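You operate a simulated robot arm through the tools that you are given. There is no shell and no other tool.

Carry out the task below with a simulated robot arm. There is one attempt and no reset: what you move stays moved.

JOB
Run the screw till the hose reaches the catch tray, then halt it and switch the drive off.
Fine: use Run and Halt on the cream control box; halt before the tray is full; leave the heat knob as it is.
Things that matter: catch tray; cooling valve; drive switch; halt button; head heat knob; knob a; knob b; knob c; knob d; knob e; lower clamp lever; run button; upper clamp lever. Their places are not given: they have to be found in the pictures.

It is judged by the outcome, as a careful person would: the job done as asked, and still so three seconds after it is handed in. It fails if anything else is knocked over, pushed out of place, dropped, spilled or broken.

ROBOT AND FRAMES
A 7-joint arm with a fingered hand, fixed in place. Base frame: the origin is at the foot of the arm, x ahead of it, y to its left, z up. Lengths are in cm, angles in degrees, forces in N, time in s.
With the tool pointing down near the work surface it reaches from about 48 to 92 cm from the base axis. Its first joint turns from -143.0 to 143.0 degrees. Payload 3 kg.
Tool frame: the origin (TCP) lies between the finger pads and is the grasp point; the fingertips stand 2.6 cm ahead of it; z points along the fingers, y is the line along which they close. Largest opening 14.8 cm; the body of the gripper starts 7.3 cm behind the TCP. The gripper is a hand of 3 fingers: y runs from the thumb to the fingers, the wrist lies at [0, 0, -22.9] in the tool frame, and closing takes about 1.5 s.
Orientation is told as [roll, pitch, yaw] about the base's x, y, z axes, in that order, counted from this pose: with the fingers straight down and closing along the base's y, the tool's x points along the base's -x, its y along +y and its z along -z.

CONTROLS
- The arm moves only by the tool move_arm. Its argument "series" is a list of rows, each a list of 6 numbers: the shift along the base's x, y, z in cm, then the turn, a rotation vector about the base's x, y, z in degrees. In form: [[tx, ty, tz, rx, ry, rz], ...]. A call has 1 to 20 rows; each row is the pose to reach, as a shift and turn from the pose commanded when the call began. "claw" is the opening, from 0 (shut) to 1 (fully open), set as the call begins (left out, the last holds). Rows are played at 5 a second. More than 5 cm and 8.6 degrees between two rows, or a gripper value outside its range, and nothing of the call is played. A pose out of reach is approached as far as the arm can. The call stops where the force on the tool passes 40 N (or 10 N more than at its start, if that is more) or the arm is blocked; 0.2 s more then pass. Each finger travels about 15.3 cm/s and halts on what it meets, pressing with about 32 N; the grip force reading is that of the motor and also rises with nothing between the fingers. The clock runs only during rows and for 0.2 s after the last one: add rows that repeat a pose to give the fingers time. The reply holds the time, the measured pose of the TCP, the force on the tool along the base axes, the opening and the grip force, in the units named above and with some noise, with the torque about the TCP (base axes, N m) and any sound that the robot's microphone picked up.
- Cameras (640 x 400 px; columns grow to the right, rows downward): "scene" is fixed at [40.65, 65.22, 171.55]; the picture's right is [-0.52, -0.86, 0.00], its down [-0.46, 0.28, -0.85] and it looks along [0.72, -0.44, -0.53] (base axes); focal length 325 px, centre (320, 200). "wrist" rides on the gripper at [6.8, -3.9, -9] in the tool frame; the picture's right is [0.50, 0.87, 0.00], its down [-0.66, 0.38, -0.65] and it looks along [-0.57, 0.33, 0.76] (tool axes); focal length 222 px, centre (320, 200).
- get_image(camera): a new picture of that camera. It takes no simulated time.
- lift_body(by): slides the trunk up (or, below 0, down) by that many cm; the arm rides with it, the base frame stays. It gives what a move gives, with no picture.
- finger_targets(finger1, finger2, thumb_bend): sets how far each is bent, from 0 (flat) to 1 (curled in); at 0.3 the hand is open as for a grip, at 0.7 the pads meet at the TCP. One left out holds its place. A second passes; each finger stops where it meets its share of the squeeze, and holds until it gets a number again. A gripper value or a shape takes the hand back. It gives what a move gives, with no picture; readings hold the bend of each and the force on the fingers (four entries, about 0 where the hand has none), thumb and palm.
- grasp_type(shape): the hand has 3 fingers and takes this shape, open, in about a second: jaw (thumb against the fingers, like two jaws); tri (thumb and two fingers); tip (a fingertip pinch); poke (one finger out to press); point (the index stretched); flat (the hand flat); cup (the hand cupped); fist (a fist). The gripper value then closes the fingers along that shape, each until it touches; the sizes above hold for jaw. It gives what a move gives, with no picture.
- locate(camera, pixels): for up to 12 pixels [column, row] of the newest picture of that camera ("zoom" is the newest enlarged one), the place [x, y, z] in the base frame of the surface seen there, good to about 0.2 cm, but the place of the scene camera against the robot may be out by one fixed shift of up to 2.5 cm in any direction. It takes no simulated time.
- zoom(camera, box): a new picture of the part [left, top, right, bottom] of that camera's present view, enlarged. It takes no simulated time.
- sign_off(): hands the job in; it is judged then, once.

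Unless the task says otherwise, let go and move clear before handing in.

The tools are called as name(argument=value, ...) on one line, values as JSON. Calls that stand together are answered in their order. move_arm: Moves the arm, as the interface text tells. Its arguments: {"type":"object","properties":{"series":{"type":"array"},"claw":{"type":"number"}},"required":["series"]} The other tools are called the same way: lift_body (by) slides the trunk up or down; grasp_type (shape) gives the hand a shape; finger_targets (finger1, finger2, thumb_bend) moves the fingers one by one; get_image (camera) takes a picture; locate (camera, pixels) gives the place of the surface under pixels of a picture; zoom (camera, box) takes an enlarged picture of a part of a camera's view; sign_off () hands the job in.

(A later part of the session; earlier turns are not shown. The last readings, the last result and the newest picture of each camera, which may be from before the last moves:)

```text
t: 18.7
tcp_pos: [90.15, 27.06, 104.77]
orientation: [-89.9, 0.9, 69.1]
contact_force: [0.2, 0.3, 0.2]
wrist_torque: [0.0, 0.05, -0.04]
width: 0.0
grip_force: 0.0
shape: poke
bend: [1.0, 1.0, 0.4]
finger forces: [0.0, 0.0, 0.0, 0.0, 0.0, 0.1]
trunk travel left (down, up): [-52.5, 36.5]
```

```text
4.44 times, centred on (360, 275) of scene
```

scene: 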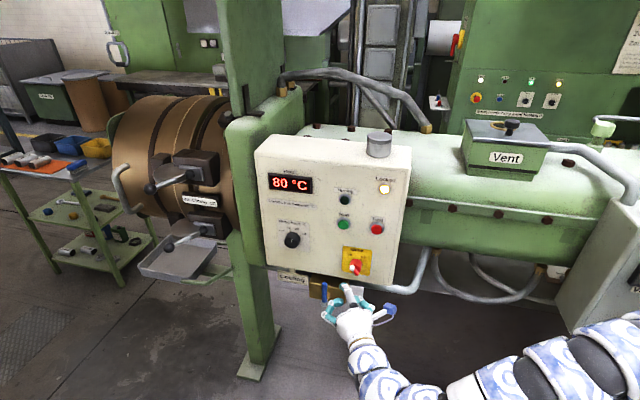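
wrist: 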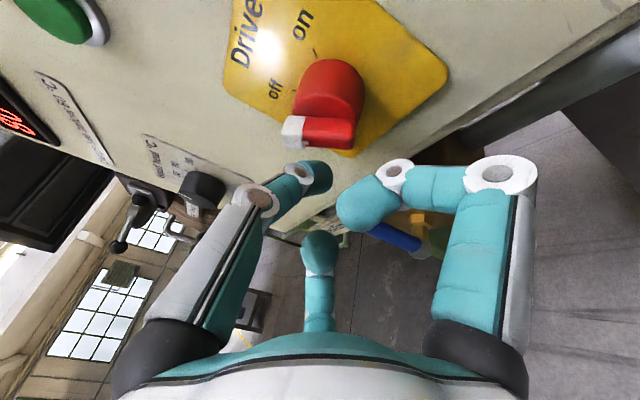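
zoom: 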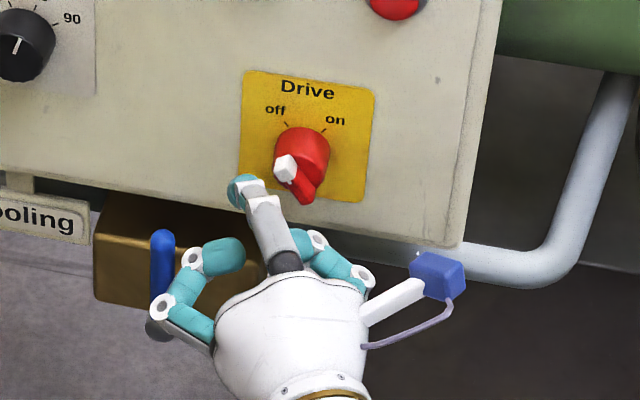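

The tip sits just left of the bar (scene zoom (243,190) against the bar at (290,175)) with no contact force. I'll push along the arc, up and to the right, to turn the switch toward "on", stopping partway to check.

move_arm(series=[[-0.31, -0.3, 0.5, 0, 0, 0], [-0.62, -0.61, 0.92, 0, 0, 0], [-0.65, -0.63, 1.36, 0, 0, 0], [-0.78, -0.75, 1.87, 0, 0, 0], [-0.98, -0.95, 2.31, 0, 0, 0], [-1.27, -1.23, 2.66, 0, 0, 0]])

get_image(camera="wrist")

zoom(camera="scene", box=[310, 230, 410, 320])

```text
t: 20.1
tcp_pos: [89.04, 25.79, 107.55]
orientation: [-89.9, 0.7, 69.1]
contact_force: [0.5, 1.2, 0.0]
wrist_torque: [0.02, 0.01, 0.01]
width: 0.0
grip_force: 0.0
shape: poke
bend: [1.0, 1.0, 0.4]
finger forces: [0.1, 0.0, 0.0, 0.0, 0.7, 0.0]
trunk travel left (down, up): [-52.5, 36.5]
```

```text
taken
```

wrist: 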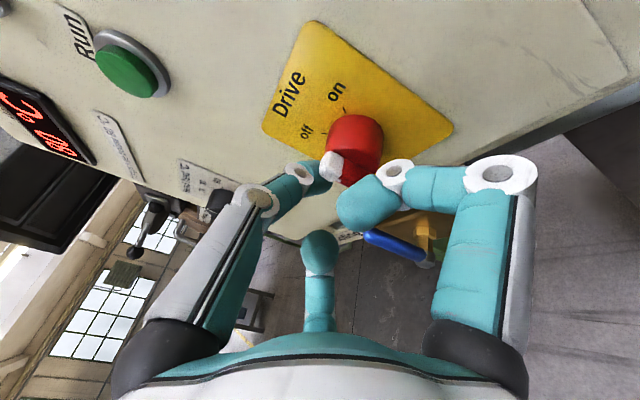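

```text
4.44 times, centred on (360, 275) of scene
```

zoom: 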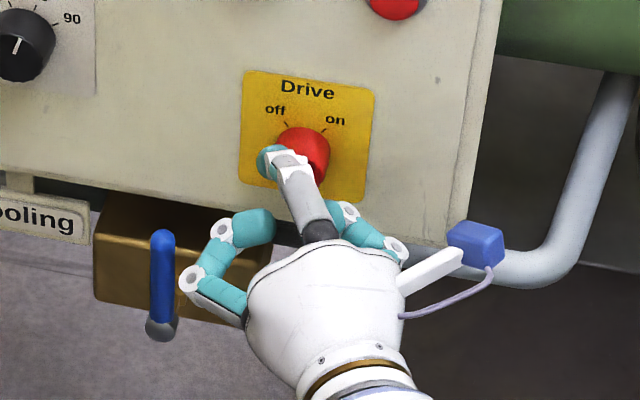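

The tip is next to the white end (wrist (330,165)) with only about 1.3 N of force. I'll zoom to see how far the bar has turned.

zoom(camera="wrist", box=[260, 60, 420, 220])

zoom(camera="scene", box=[340, 250, 375, 285])

```text
2.50 times, centred on (340, 140) of wrist
```

zoom: 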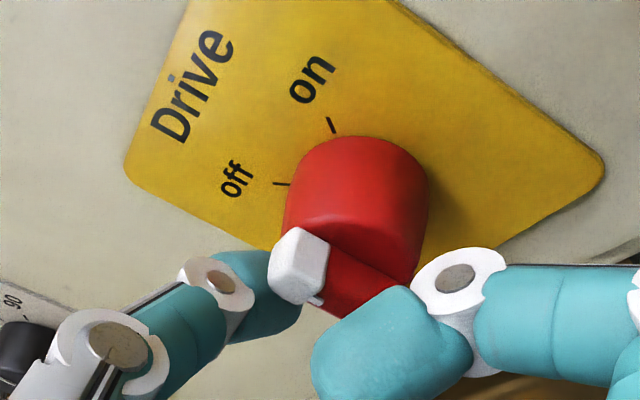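

```text
11.43 times, centred on (358, 268) of scene
```

zoom: 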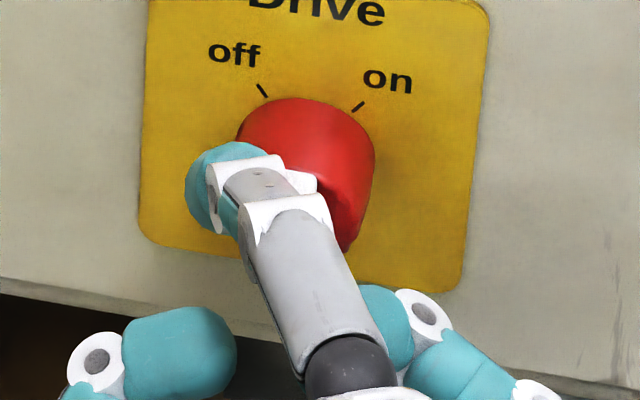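

The bar has turned about 30° and is now near vertical (wrist zoom, white end at (298,265)). I'll carry on to the right along the arc toward "on".

move_arm(series=[[-0.27, -0.26, -0.12, 0, 0, 0], [-0.6, -0.58, -0.12, 0, 0, 0], [-0.89, -0.86, -0.12, 0, 0, 0], [-1.04, -1.01, -0.15, 0, 0, 0], [-1.2, -1.16, -0.2, 0, 0, 0], [-1.36, -1.32, -0.3, 0, 0, 0]])

zoom(camera="wrist", box=[260, 60, 420, 220])

zoom(camera="scene", box=[340, 250, 375, 285])

```text
t: 21.5
tcp_pos: [87.58, 24.93, 107.08]
orientation: [-89.9, 0.9, 69.4]
contact_force: [23.4, 27.3, 16.8]
wrist_torque: [-0.37, -0.1, 0.74]
width: 0.0
grip_force: 0.0
shape: poke
bend: [1.0, 1.0, 0.35]
finger forces: [0.0, 0.1, 0.0, 0.1, 38.5, 0.1]
trunk travel left (down, up): [-52.5, 36.5]
```

```text
2.50 times, centred on (340, 140) of wrist
```

zoom: 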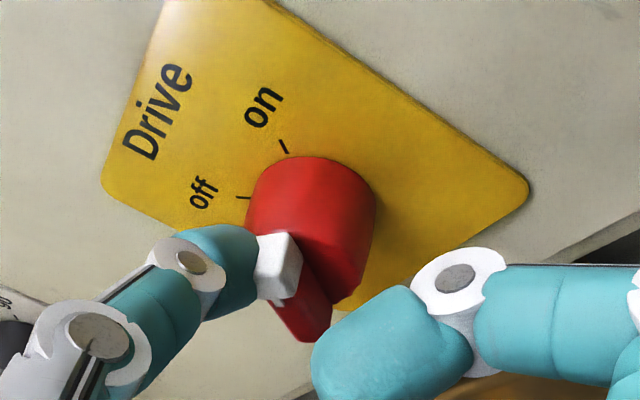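

```text
11.43 times, centred on (358, 268) of scene
```

zoom: 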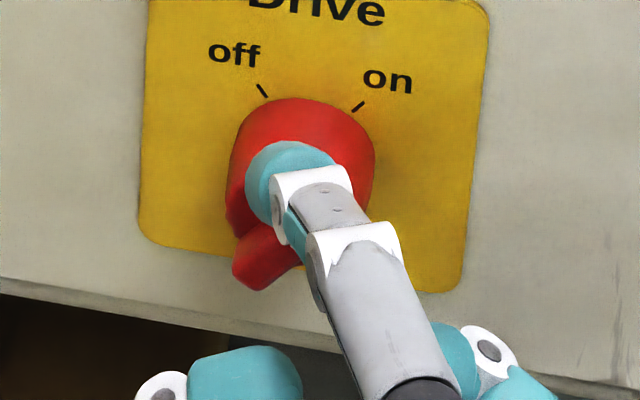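

The force rose to about 39 N and the bar now runs lower-left to upper-right (red end at scene zoom (262,260)), so it has reached the "on" stop. I'll ease the finger off up and to the left, back away from the panel, and verify.

move_arm(series=[[0.4, 0.39, 0.3, 0, 0, 0], [0.8, 0.78, 0.6, 0, 0, 0], [-0.6, 2.2, 0.8, 0, 0, 0], [-2.0, 3.65, 1.5, 0, 0, 0], [-3.4, 5.1, 3, 0, 0, 0], [-3.4, 5.1, 5, 0, 0, 0], [-3.4, 5.1, 7, 0, 0, 0], [-3.4, 5.1, 7, 0, 0, 0]])

get_image(camera="wrist")

get_image(camera="scene")

zoom(camera="scene", box=[325, 175, 405, 285])

```text
t: 23.3
tcp_pos: [84.31, 29.68, 114.23]
orientation: [-89.9, 0.8, 69.2]
contact_force: [0.0, -0.3, -0.1]
wrist_torque: [-0.02, 0.01, 0.04]
width: 0.0
grip_force: 0.1
shape: poke
bend: [1.0, 1.0, 0.4]
finger forces: [0.1, 0.0, 0.1, 0.0, 0.0, 0.0]
trunk travel left (down, up): [-52.5, 36.5]
```

```text
taken
```

wrist: 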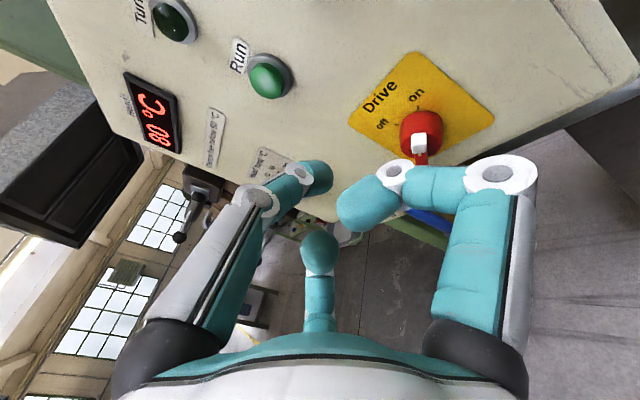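

```text
taken
```

scene: 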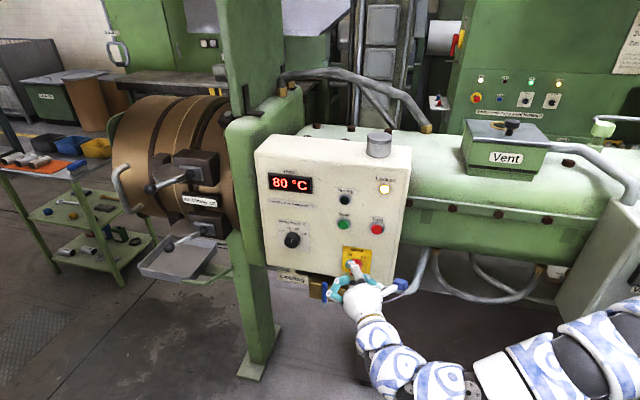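

```text
3.64 times, centred on (365, 230) of scene
```

zoom: 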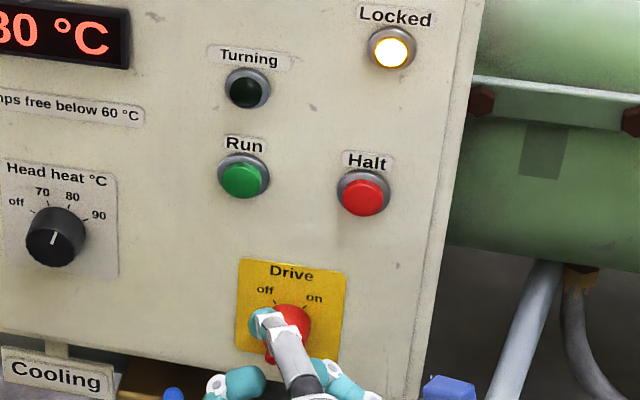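

zoom(camera="wrist", box=[340, 50, 500, 170])

locate(camera="wrist", pixels=[[268, 82], [420, 143], [420, 155], [422, 118], [322, 177], [312, 166], [329, 186], [172, 18]])

```text
3.33 times, centred on (420, 110) of wrist
```

zoom: 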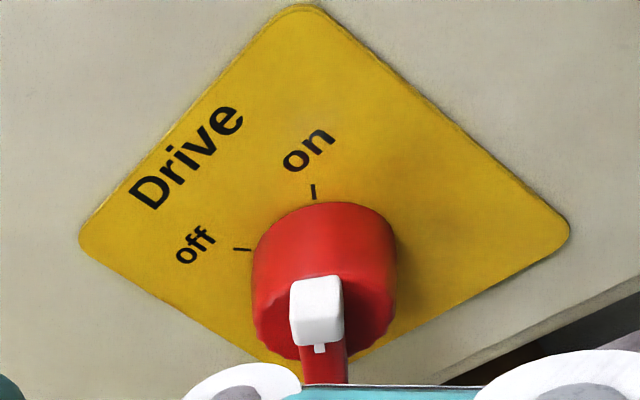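

```text
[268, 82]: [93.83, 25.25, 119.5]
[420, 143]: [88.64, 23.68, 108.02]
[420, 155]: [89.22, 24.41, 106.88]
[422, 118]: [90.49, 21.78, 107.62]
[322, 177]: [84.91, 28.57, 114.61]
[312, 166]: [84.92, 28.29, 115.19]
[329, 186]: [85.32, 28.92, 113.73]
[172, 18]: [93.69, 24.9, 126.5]
```

The white end now points to "on" (wrist zoom (317,310)), so the drive is on. Before pressing Run I'll place the thumb tip about 2 cm in front of the Run button at (93.8,25.2,119.4).

move_arm(series=[[0, 0, 2.2, 0, 0, 0], [1.8, -0.5, 4.47, 0, 0, 0], [3.6, -1, 4.47, 0, 0, 0], [5.33, -1.47, 4.47, 0, 0, 0], [5.33, -1.47, 4.47, 0, 0, 0]])

get_image(camera="wrist")

get_image(camera="scene")

zoom(camera="scene", box=[320, 190, 400, 270])

```text
t: 24.5
tcp_pos: [89.67, 28.13, 118.68]
orientation: [-89.9, 0.6, 69.2]
contact_force: [0.5, 0.1, 0.4]
wrist_torque: [0.01, -0.02, 0.01]
width: 0.0
grip_force: 0.2
shape: poke
bend: [1.0, 1.0, 0.4]
finger forces: [0.0, 0.0, 0.0, 0.1, 0.1, 0.0]
trunk travel left (down, up): [-52.5, 36.5]
```

```text
taken
```

wrist: 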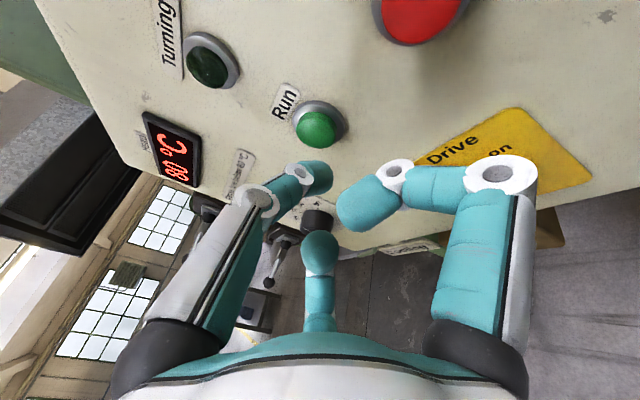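

```text
taken
```

scene: 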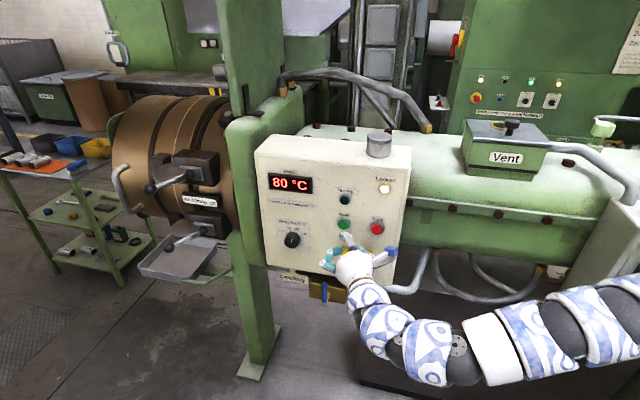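

```text
5.00 times, centred on (360, 230) of scene
```

zoom: 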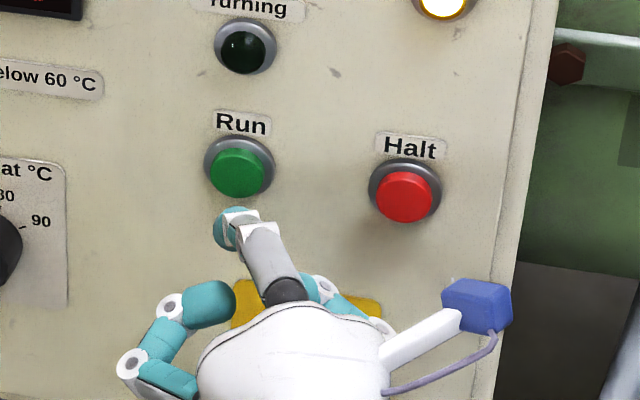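

The tip at scene zoom (232,226) looks a little low and right for Run at (238,175). I'll locate points on the tip and both button caps in the same picture, which gives the offset directly whatever the camera's shift.

locate(camera="zoom", pixels=[[232, 209], [232, 218], [220, 222], [216, 232], [222, 242], [244, 210], [238, 175], [238, 160], [404, 197], [404, 182], [250, 235], [270, 265]])

locate(camera="wrist", pixels=[[316, 130], [316, 122], [420, 18], [322, 177], [312, 166], [329, 186], [331, 175], [300, 172]])

```text
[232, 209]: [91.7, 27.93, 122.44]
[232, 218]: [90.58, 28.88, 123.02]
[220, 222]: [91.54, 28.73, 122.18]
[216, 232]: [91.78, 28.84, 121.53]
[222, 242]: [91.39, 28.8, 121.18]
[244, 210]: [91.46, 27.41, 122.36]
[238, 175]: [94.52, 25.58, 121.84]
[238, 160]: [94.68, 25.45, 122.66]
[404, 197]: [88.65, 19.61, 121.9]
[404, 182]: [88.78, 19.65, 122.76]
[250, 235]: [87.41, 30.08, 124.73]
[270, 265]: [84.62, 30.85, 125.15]
```

```text
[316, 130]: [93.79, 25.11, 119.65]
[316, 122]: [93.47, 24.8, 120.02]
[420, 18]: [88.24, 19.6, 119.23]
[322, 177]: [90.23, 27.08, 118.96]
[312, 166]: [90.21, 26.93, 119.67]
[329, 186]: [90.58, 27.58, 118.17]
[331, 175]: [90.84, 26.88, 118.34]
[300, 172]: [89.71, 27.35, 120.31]
```

In the scene frame the tip centre is about 0.45 cm right of Run's centre, at matching height, with roughly 3 cm to go. I'll shift left by that much and press Run straight along the panel's normal.

move_arm(series=[[1.33, -0.8, 0, 0, 0, 0], [2.17, -1.66, 0, 0, 0, 0], [2.45, -1.94, 0, 0, 0, 0], [2.66, -2.16, 0, 0, 0, 0], [2.8, -2.3, 0, 0, 0, 0]])

zoom(camera="scene", box=[320, 170, 400, 250])

get_image(camera="scene")

```text
t: 25.7
tcp_pos: [92.2, 26.09, 118.71]
orientation: [-90.0, 0.9, 69.4]
contact_force: [-14.2, 13.2, -1.0]
wrist_torque: [0.03, 0.05, 0.13]
width: 0.0
grip_force: 0.1
shape: poke
bend: [1.0, 1.0, 0.4]
finger forces: [0.0, 0.0, 0.1, 0.1, 19.4, 0.0]
trunk travel left (down, up): [-52.5, 36.5]
heard: click
```

```text
5.00 times, centred on (360, 210) of scene
```

zoom: 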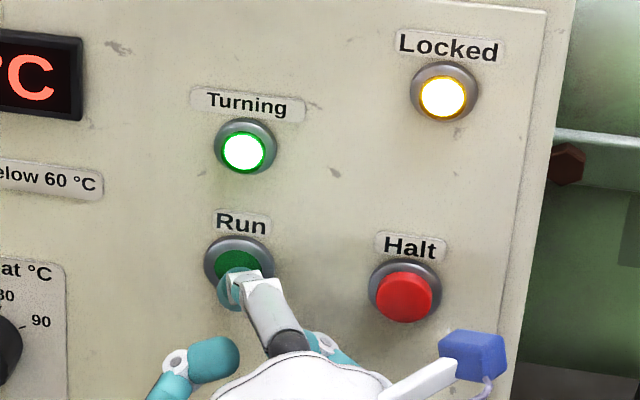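

```text
taken
```

scene: 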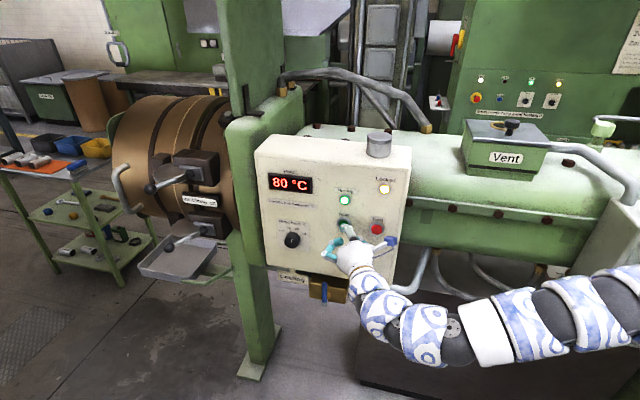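

A click was heard and the Turning lamp at scene (344,200) is lit, so the screw is running. I'll withdraw from Run and go straight to a hover in front of Halt, then watch the hose.

move_arm(series=[[-1.39, 1.43, 0, 0, 0, 0], [-4.3, -1.47, 0.05, 0, 0, 0], [-7.25, -4.4, 0.1, 0, 0, 0]])

get_image(camera="scene")

zoom(camera="scene", box=[90, 80, 260, 300])

get_image(camera="wrist")

```text
t: 26.5
tcp_pos: [88.35, 24.9, 117.64]
orientation: [-90.1, 0.8, 69.0]
contact_force: [-1.2, -1.0, -0.1]
wrist_torque: [0.0, 0.03, 0.02]
width: 0.0
grip_force: 0.0
shape: poke
bend: [1.0, 1.0, 0.4]
finger forces: [0.0, 0.0, 0.1, 0.0, 0.0, 0.0]
out of reach, approached as far as the arm can: row 2, 3
trunk travel left (down, up): [-52.5, 36.5]
```

```text
taken
```

scene: 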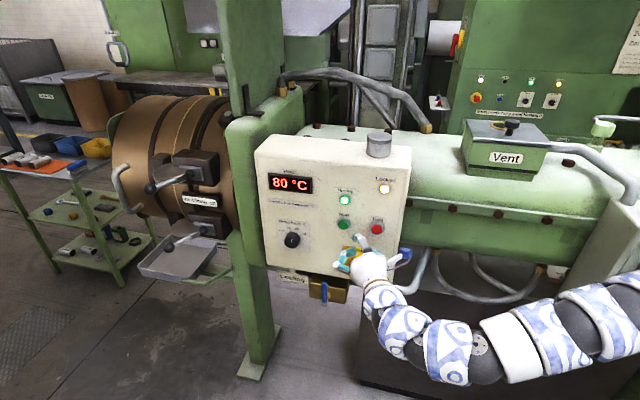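

```text
1.82 times, centred on (175, 190) of scene
```

zoom: 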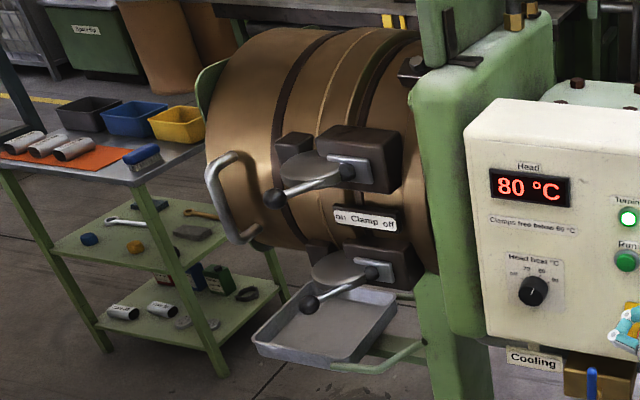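

```text
taken
```

wrist: 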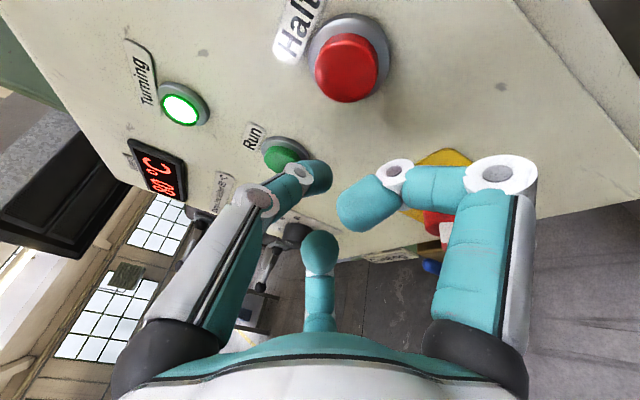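

The Halt hover was out of reach at this yaw and the hand stopped at (88.4,24.9,117.6). No hose shows yet at the head, and pictures cost no time. I'll measure the panel's right edge and Halt to choose a reachable hand angle.

locate(camera="scene", pixels=[[396, 232], [400, 232], [403, 232], [406, 232], [409, 232], [397, 255], [400, 255], [376, 229], [384, 190], [350, 262], [412, 232], [416, 232]])

locate(camera="wrist", pixels=[[346, 68], [346, 40], [372, 50], [600, 100], [560, 60], [628, 205], [600, 212], [330, 175], [500, 165], [375, 205]])

zoom(camera="scene", box=[320, 180, 440, 300])

```text
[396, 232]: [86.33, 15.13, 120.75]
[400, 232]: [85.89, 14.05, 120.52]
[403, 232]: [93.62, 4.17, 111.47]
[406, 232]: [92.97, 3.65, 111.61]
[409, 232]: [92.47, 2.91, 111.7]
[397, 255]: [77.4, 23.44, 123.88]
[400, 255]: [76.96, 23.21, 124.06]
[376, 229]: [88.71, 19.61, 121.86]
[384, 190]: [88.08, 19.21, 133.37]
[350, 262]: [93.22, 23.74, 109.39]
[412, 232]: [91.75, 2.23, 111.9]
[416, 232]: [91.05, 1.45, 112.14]
```

```text
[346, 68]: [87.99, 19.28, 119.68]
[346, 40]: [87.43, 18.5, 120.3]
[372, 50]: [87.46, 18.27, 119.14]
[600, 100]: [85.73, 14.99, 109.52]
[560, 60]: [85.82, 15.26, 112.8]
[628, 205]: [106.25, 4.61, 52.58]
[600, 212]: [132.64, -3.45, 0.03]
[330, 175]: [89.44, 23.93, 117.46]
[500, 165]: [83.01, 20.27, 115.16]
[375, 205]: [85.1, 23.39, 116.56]
```

```text
3.33 times, centred on (380, 240) of scene
```

zoom: 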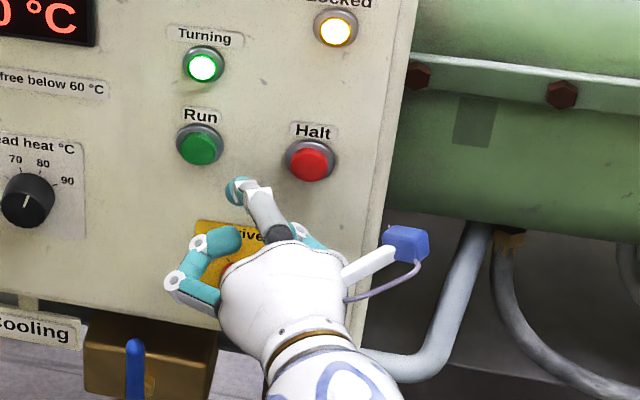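

The panel's right edge is at about u -70.5, and Halt is at (88.0,19.3,119.7). Turning the hand another 11° keeps the knuckles clear of the panel, so I'll do that while moving to the Halt hover.

move_arm(series=[[-1.2, -1.2, 0.4, 0, 0, 6], [-2.3, -2.4, 0.8, 0, 0, 11], [-3.35, -3.64, 1.26, 0, 0, 11]])

get_image(camera="scene")

zoom(camera="scene", box=[90, 80, 260, 300])

get_image(camera="wrist")

```text
t: 27.3
tcp_pos: [91.6, 27.67, 116.41]
orientation: [-89.9, 0.8, 80.1]
contact_force: [-0.1, -0.4, -0.1]
wrist_torque: [0.02, -0.01, 0.01]
width: 0.0
grip_force: 0.0
shape: poke
bend: [1.0, 1.0, 0.4]
finger forces: [0.0, 0.0, 0.0, 0.0, 0.0, 0.0]
out of reach, approached as far as the arm can: row 1, 2, 3
trunk travel left (down, up): [-52.5, 36.5]
```

```text
taken
```

scene: 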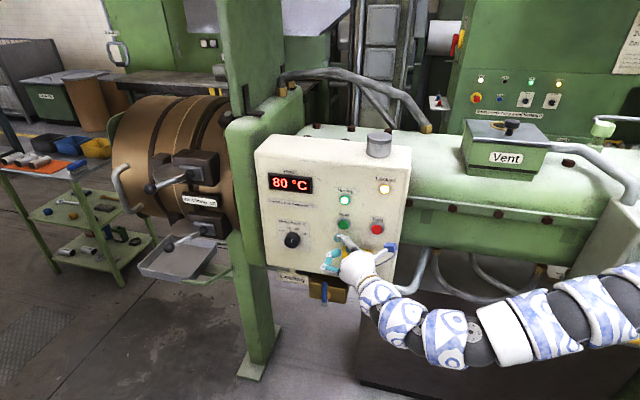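

```text
1.82 times, centred on (175, 190) of scene
```

zoom: 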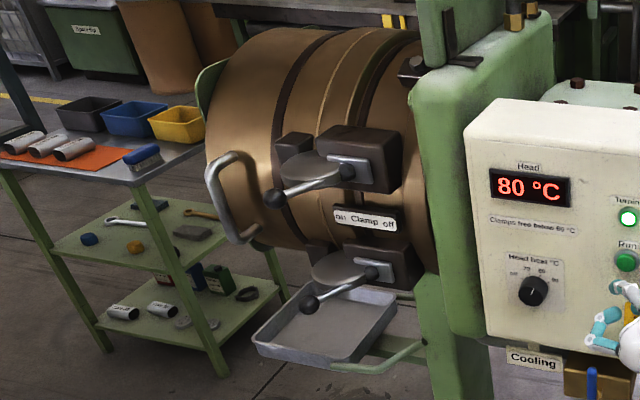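

```text
taken
```

wrist: 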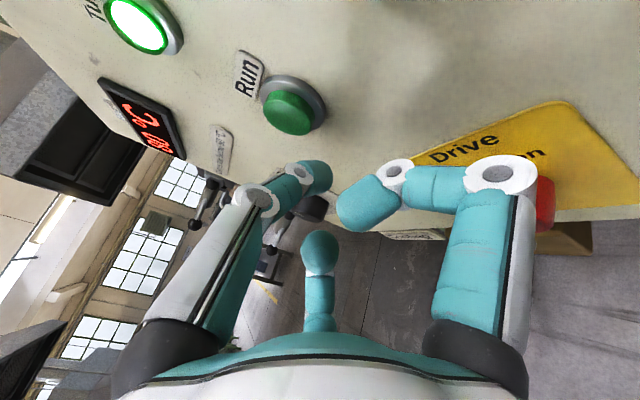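

Turning the hand made it back off the wrong way, to (91.6,27.7,116.4), so some joint is at its limit. No hose is visible yet. I'll locate points along the arm to see how it is bent.

locate(camera="scene", pixels=[[630, 300], [590, 310], [550, 325], [505, 335], [470, 330], [445, 340], [420, 330], [400, 318], [380, 300], [360, 270], [372, 290], [635, 330]])

zoom(camera="scene", box=[320, 220, 640, 400])

```text
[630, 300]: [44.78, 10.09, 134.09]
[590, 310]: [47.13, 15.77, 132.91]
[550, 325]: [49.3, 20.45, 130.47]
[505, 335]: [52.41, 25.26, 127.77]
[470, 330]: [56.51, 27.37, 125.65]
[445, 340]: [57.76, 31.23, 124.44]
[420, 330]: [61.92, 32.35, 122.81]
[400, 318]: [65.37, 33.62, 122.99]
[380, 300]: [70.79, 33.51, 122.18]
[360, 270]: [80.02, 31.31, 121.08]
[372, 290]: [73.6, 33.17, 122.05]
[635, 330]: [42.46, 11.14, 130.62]
```

```text
2.00 times, centred on (480, 310) of scene
```

zoom: 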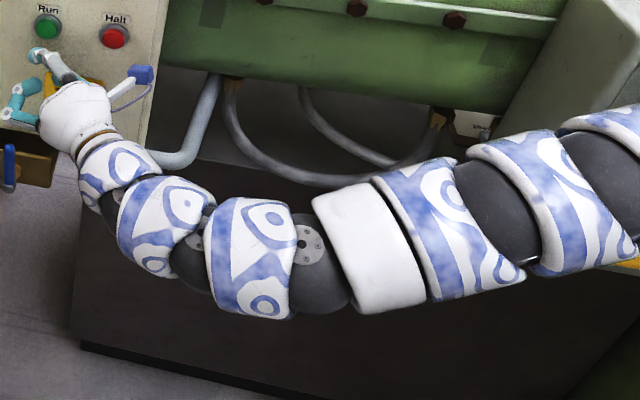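

The arm's forearm comes in from the right. Square-on hand angles reached far right earlier, while yawed ones reached left, so Halt needs the hand turned back toward square. I'll turn it back 30° while moving to the Halt hover.

move_arm(series=[[-1.56, -1.46, 0.62, 0, 0, -7.5], [-3.12, -2.93, 1.25, 0, 0, -15], [-4.68, -4.39, 1.9, 0, 0, -22.5], [-6.24, -5.85, 2.5, 0, 0, -30]])

get_image(camera="scene")

zoom(camera="scene", box=[90, 80, 260, 300])

get_image(camera="wrist")

```text
t: 28.3
tcp_pos: [85.4, 21.76, 118.77]
orientation: [-89.9, 0.9, 50.0]
contact_force: [0.8, -0.2, -0.3]
wrist_torque: [0.01, -0.02, 0.01]
width: 0.01
grip_force: 0.0
shape: poke
bend: [1.0, 1.0, 0.4]
finger forces: [0.1, 0.1, 0.1, 0.0, 0.1, 0.0]
trunk travel left (down, up): [-52.5, 36.5]
```

```text
taken
```

scene: 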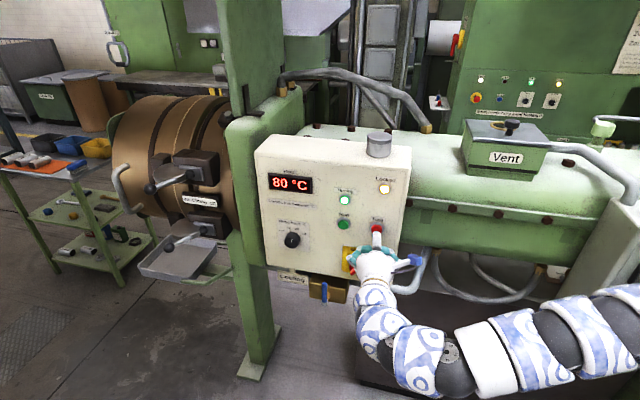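

```text
1.82 times, centred on (175, 190) of scene
```

zoom: 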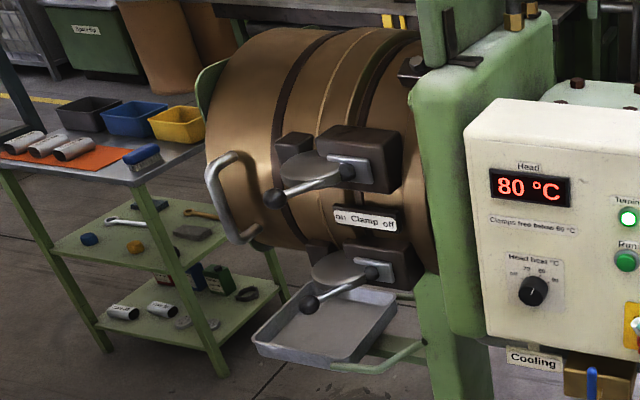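

```text
taken
```

wrist: 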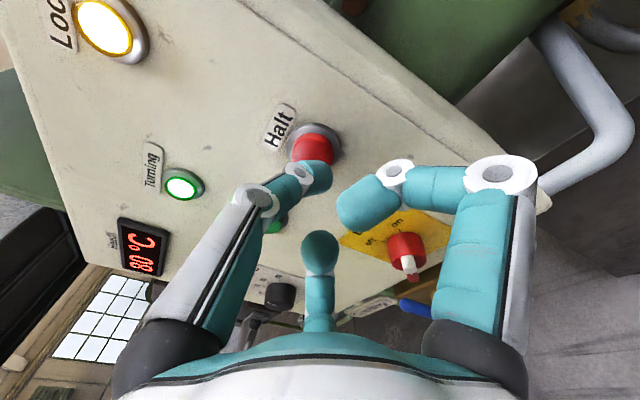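

Halt is in reach now, with the hand at (85.4,21.8,118.8) and the Turning lamp still lit. I'll check the tip's alignment with Halt and look closely at the die and tray for the hose.

zoom(camera="scene", box=[345, 205, 405, 265])

locate(camera="zoom", pixels=[[320, 140], [320, 170], [320, 190], [300, 205], [335, 205], [320, 215], [320, 230], [290, 215], [345, 215]])

zoom(camera="scene", box=[100, 180, 240, 290])

zoom(camera="scene", box=[100, 90, 240, 190])

```text
6.67 times, centred on (375, 235) of scene
```

zoom: 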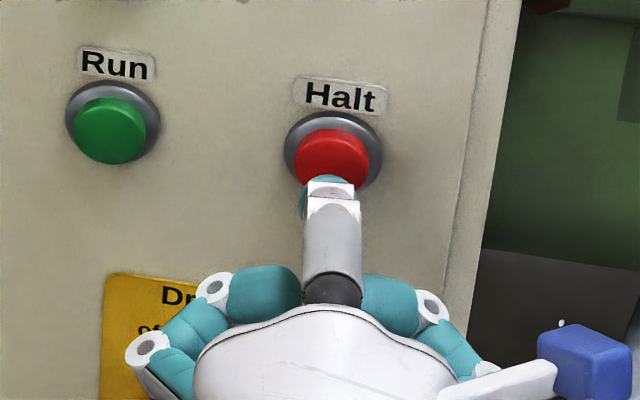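

```text
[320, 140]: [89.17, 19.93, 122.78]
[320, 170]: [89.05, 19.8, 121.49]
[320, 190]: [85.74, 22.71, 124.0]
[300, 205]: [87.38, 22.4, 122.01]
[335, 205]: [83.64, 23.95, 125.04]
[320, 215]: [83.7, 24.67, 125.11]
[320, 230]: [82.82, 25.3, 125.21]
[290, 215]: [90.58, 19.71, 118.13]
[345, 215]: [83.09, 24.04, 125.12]
```

```text
3.64 times, centred on (170, 235) of scene
```

zoom: 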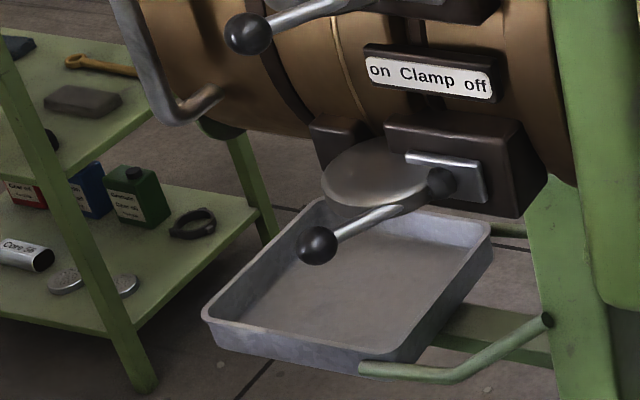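

```text
4.00 times, centred on (170, 140) of scene
```

zoom: 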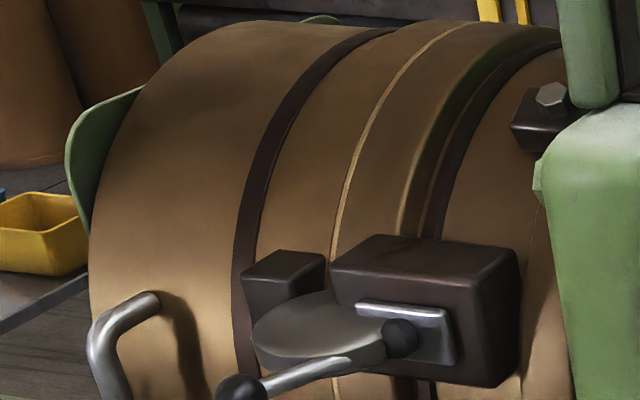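

The tip is aligned with Halt to within about 0.2 cm, and no hose shows yet. I'll let the screw run in short steps and look each time.

move_arm(series=[[0, 0, 0, 0, 0, 0], [0, 0, 0, 0, 0, 0], [0, 0, 0, 0, 0, 0], [0, 0, 0, 0, 0, 0]])

zoom(camera="scene", box=[90, 80, 260, 300])

zoom(camera="scene", box=[100, 180, 240, 290])

```text
t: 29.3
tcp_pos: [85.24, 22.12, 118.81]
orientation: [-89.9, 0.8, 50.1]
contact_force: [0.0, -0.9, 1.0]
wrist_torque: [0.01, 0.01, 0.06]
width: 0.0
grip_force: 0.0
shape: poke
bend: [1.0, 1.0, 0.4]
finger forces: [0.0, 0.0, 0.1, 0.1, 0.0, 0.0]
trunk travel left (down, up): [-52.5, 36.5]
```

```text
1.82 times, centred on (175, 190) of scene
```

zoom: 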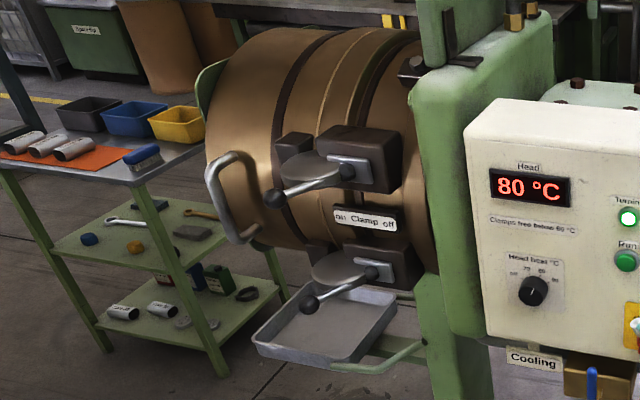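

```text
3.64 times, centred on (170, 235) of scene
```

zoom: 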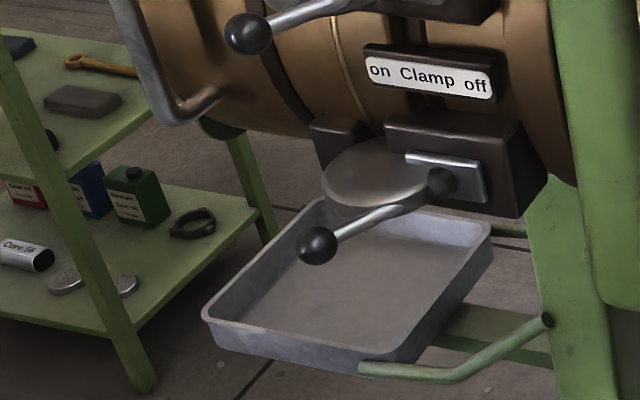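

There is still no hose in the gap between the head and the tray (zoom, x 230–400, y 190–330). I'll keep running in 1 s steps.

move_arm(series=[[0, 0, 0, 0, 0, 0], [0, 0, 0, 0, 0, 0], [0, 0, 0, 0, 0, 0], [0, 0, 0, 0, 0, 0]])

zoom(camera="scene", box=[90, 80, 260, 300])

zoom(camera="scene", box=[100, 180, 240, 290])

get_image(camera="wrist")

```text
t: 30.3
tcp_pos: [85.42, 21.98, 118.86]
orientation: [-89.9, 0.8, 50.1]
contact_force: [-0.2, 0.2, 0.3]
wrist_torque: [0.02, -0.01, -0.01]
width: 0.01
grip_force: 0.0
shape: poke
bend: [1.0, 1.0, 0.4]
finger forces: [0.1, 0.0, 0.0, 0.0, 0.0, 0.0]
trunk travel left (down, up): [-52.5, 36.5]
```

```text
1.82 times, centred on (175, 190) of scene
```

zoom: 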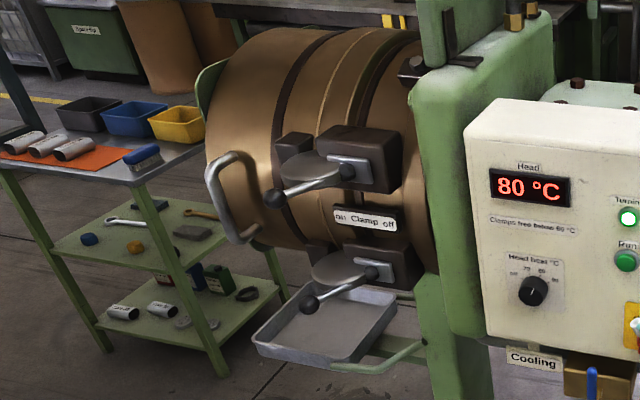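

```text
3.64 times, centred on (170, 235) of scene
```

zoom: 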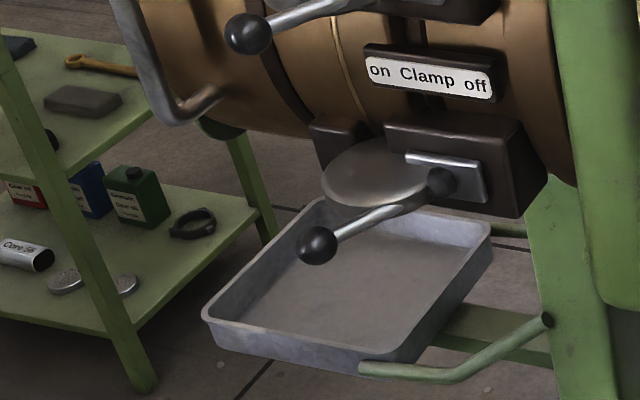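

```text
taken
```

wrist: 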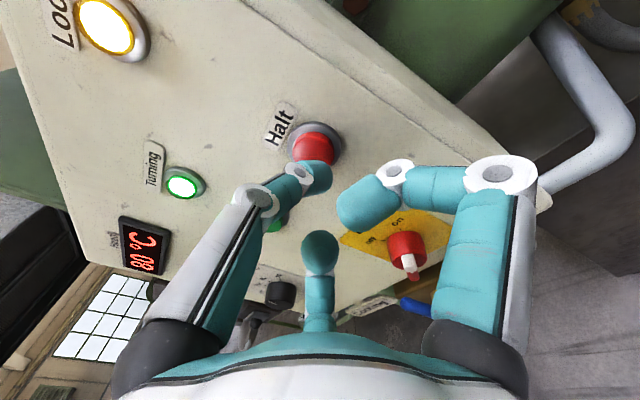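

About 4.6 s into the run there is no hose yet and the Turning lamp is still on. I'll keep stepping.

move_arm(series=[[0, 0, 0, 0, 0, 0], [0, 0, 0, 0, 0, 0], [0, 0, 0, 0, 0, 0], [0, 0, 0, 0, 0, 0]])

zoom(camera="scene", box=[90, 80, 260, 300])

zoom(camera="scene", box=[100, 180, 240, 290])

```text
t: 31.3
tcp_pos: [85.21, 21.94, 118.88]
orientation: [-90.0, 0.8, 50.2]
contact_force: [-0.4, 0.5, -0.4]
wrist_torque: [0.04, -0.02, 0.02]
width: 0.0
grip_force: 0.1
shape: poke
bend: [1.0, 1.0, 0.4]
finger forces: [0.0, 0.0, 0.0, 0.1, 0.0, 0.0]
trunk travel left (down, up): [-52.5, 36.5]
```

```text
1.82 times, centred on (175, 190) of scene
```

zoom: 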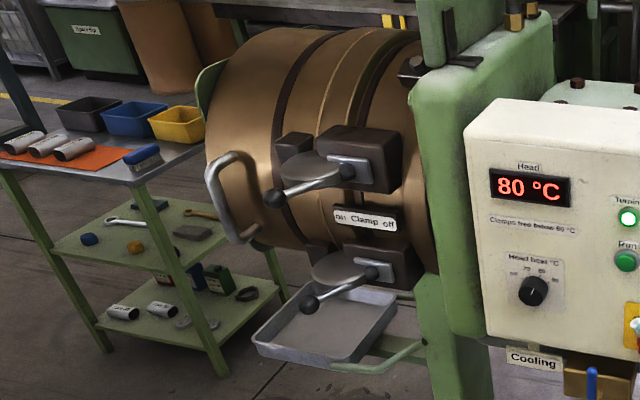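

```text
3.64 times, centred on (170, 235) of scene
```

zoom: 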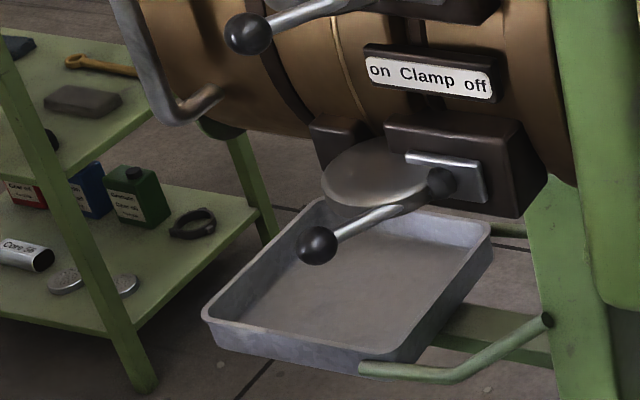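

There's still nothing above or in the tray. I'll keep running in short steps.

move_arm(series=[[0, 0, 0, 0, 0, 0], [0, 0, 0, 0, 0, 0], [0, 0, 0, 0, 0, 0], [0, 0, 0, 0, 0, 0], [0, 0, 0, 0, 0, 0]])

zoom(camera="scene", box=[90, 80, 260, 300])

zoom(camera="scene", box=[100, 180, 240, 290])

```text
t: 32.5
tcp_pos: [85.14, 22.04, 118.9]
orientation: [-89.9, 0.7, 50.1]
contact_force: [0.1, -0.7, -1.0]
wrist_torque: [0.05, 0.0, 0.04]
width: 0.02
grip_force: 0.0
shape: poke
bend: [1.0, 1.0, 0.4]
finger forces: [0.0, 0.0, 0.0, 0.0, 0.1, 0.0]
trunk travel left (down, up): [-52.5, 36.5]
```

```text
1.82 times, centred on (175, 190) of scene
```

zoom: 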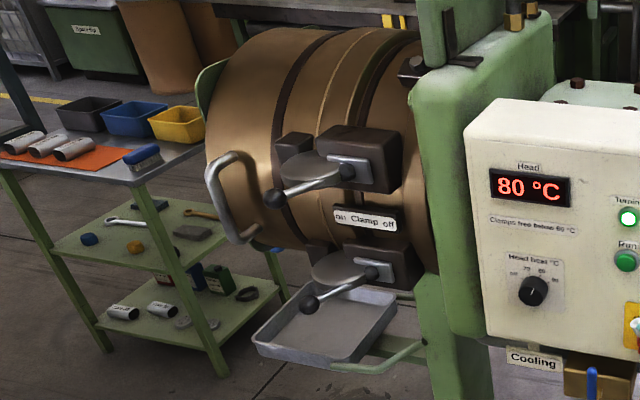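

```text
3.64 times, centred on (170, 235) of scene
```

zoom: 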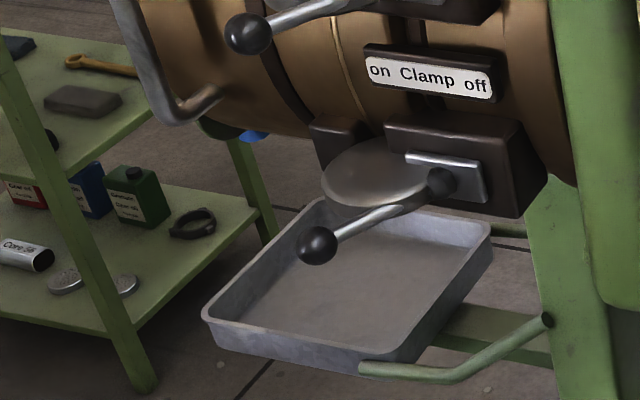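

A blue hose tip has appeared below the head at zoom (253,135), scene about (152,217). I'll locate it and the tray floor to judge the speed and distance left.

zoom(camera="scene", box=[120, 195, 190, 245])

locate(camera="scene", pixels=[[151, 217], [153, 217], [152, 218], [155, 217], [190, 240], [150, 270], [165, 262], [185, 276], [175, 240], [160, 250], [210, 246], [200, 285]])

```text
8.00 times, centred on (155, 220) of scene
```

zoom: 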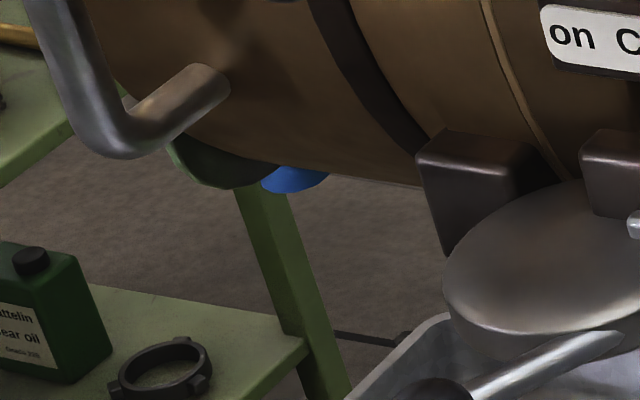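

```text
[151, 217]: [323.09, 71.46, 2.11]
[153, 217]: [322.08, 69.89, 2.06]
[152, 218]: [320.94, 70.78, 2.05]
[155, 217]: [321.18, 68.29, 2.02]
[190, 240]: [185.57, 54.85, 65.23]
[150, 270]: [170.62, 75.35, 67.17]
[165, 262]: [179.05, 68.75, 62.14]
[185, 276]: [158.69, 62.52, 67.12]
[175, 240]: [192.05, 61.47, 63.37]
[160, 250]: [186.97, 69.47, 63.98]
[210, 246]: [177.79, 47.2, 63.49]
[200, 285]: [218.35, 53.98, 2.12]
```

Those locate calls used an older scene picture, so I'll locate the blue tip on this newest zoom instead.

locate(camera="zoom", pixels=[[290, 178], [295, 184], [310, 178], [275, 180], [215, 165], [560, 260], [380, 390]])

```text
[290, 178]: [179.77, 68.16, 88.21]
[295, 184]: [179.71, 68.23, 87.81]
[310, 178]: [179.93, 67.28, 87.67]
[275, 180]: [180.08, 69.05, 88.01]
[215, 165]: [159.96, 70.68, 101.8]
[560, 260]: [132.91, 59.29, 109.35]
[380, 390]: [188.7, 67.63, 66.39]
```

The hose tip is at z about 87.5 at t=32.5, above the tray floor at z about 62, so it has about 25 cm to go. I'll step 1 s and measure its speed.

move_arm(series=[[0, 0, 0, 0, 0, 0], [0, 0, 0, 0, 0, 0], [0, 0, 0, 0, 0, 0], [0, 0, 0, 0, 0, 0]])

zoom(camera="scene", box=[110, 190, 230, 290])

```text
t: 33.5
tcp_pos: [85.21, 21.87, 118.93]
orientation: [-89.9, 0.8, 50.1]
contact_force: [0.2, 0.1, -0.6]
wrist_torque: [0.03, 0.0, 0.01]
width: 0.02
grip_force: 0.1
shape: poke
bend: [1.0, 1.0, 0.4]
finger forces: [0.0, 0.1, 0.0, 0.0, 0.0, 0.1]
trunk travel left (down, up): [-52.5, 36.5]
```

```text
4.00 times, centred on (170, 240) of scene
```

zoom: 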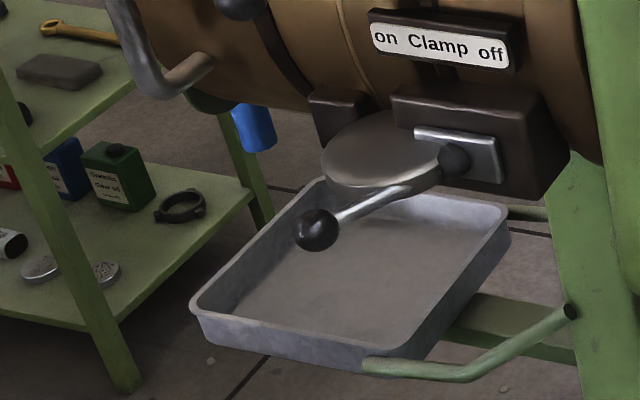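

locate(camera="zoom", pixels=[[258, 130], [260, 147], [258, 150], [255, 115], [270, 270], [320, 265], [300, 200], [340, 300], [290, 240], [330, 190]])

```text
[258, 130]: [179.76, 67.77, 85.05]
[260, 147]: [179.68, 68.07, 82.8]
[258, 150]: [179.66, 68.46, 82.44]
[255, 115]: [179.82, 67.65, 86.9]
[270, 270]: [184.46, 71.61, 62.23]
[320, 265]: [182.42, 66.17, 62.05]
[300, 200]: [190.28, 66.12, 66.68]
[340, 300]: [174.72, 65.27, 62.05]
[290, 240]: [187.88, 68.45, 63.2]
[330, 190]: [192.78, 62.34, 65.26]
```

The tip moved from z 87.6 to 82.4 in 1 s, or about 5.2 cm/s, so it should reach the tray floor at about t=37.4. I'll wait 2.8 s more and look again.

move_arm(series=[[0, 0, 0, 0, 0, 0], [0, 0, 0, 0, 0, 0], [0, 0, 0, 0, 0, 0], [0, 0, 0, 0, 0, 0], [0, 0, 0, 0, 0, 0], [0, 0, 0, 0, 0, 0], [0, 0, 0, 0, 0, 0], [0, 0, 0, 0, 0, 0], [0, 0, 0, 0, 0, 0], [0, 0, 0, 0, 0, 0], [0, 0, 0, 0, 0, 0], [0, 0, 0, 0, 0, 0], [0, 0, 0, 0, 0, 0]])

zoom(camera="scene", box=[110, 190, 230, 290])

```text
t: 36.3
tcp_pos: [85.2, 21.95, 118.85]
orientation: [-89.9, 0.8, 50.0]
contact_force: [0.4, 0.2, 0.5]
wrist_torque: [-0.01, 0.02, -0.02]
width: 0.0
grip_force: 0.1
shape: poke
bend: [1.0, 1.0, 0.4]
finger forces: [0.1, 0.0, 0.0, 0.1, 0.0, 0.0]
trunk travel left (down, up): [-52.5, 36.5]
```

```text
4.00 times, centred on (170, 240) of scene
```

zoom: 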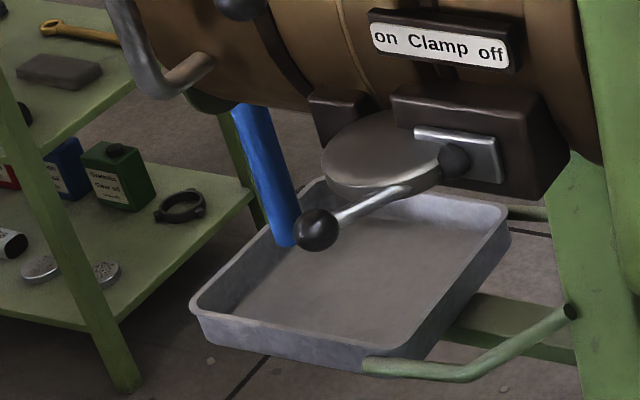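

locate(camera="zoom", pixels=[[284, 244], [280, 240], [288, 246], [284, 250], [265, 180], [300, 262], [275, 262]])

```text
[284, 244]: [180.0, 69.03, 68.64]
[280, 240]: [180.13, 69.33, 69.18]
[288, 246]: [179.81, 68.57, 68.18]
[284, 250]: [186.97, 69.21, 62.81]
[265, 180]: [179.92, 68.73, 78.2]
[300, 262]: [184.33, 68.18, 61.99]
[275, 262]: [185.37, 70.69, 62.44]
```

The tip is at z about 68 at t=36.3, so contact with the tray floor is about 1.2 s away. I'll wait that long and check for contact.

move_arm(series=[[0, 0, 0, 0, 0, 0], [0, 0, 0, 0, 0, 0], [0, 0, 0, 0, 0, 0], [0, 0, 0, 0, 0, 0], [0, 0, 0, 0, 0, 0]])

zoom(camera="scene", box=[110, 190, 230, 290])

```text
t: 37.5
tcp_pos: [85.24, 21.97, 118.79]
orientation: [-89.9, 0.8, 50.1]
contact_force: [-0.6, -0.6, -0.3]
wrist_torque: [-0.05, 0.03, -0.01]
width: 0.0
grip_force: 0.0
shape: poke
bend: [1.0, 1.0, 0.4]
finger forces: [0.0, 0.0, 0.0, 0.1, 0.0, 0.1]
trunk travel left (down, up): [-52.5, 36.5]
```

```text
4.00 times, centred on (170, 240) of scene
```

zoom: 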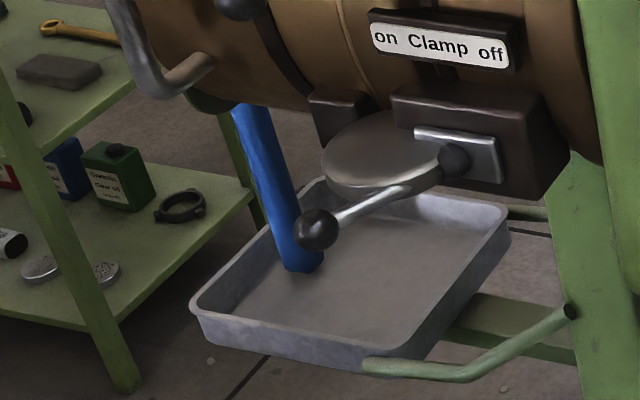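

locate(camera="zoom", pixels=[[300, 268], [304, 271], [312, 268], [292, 266], [304, 278], [285, 275]])

```text
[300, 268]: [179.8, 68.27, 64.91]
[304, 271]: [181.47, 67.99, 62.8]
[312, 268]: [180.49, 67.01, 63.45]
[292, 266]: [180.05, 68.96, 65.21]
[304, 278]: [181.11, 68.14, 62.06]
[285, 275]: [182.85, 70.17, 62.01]
```

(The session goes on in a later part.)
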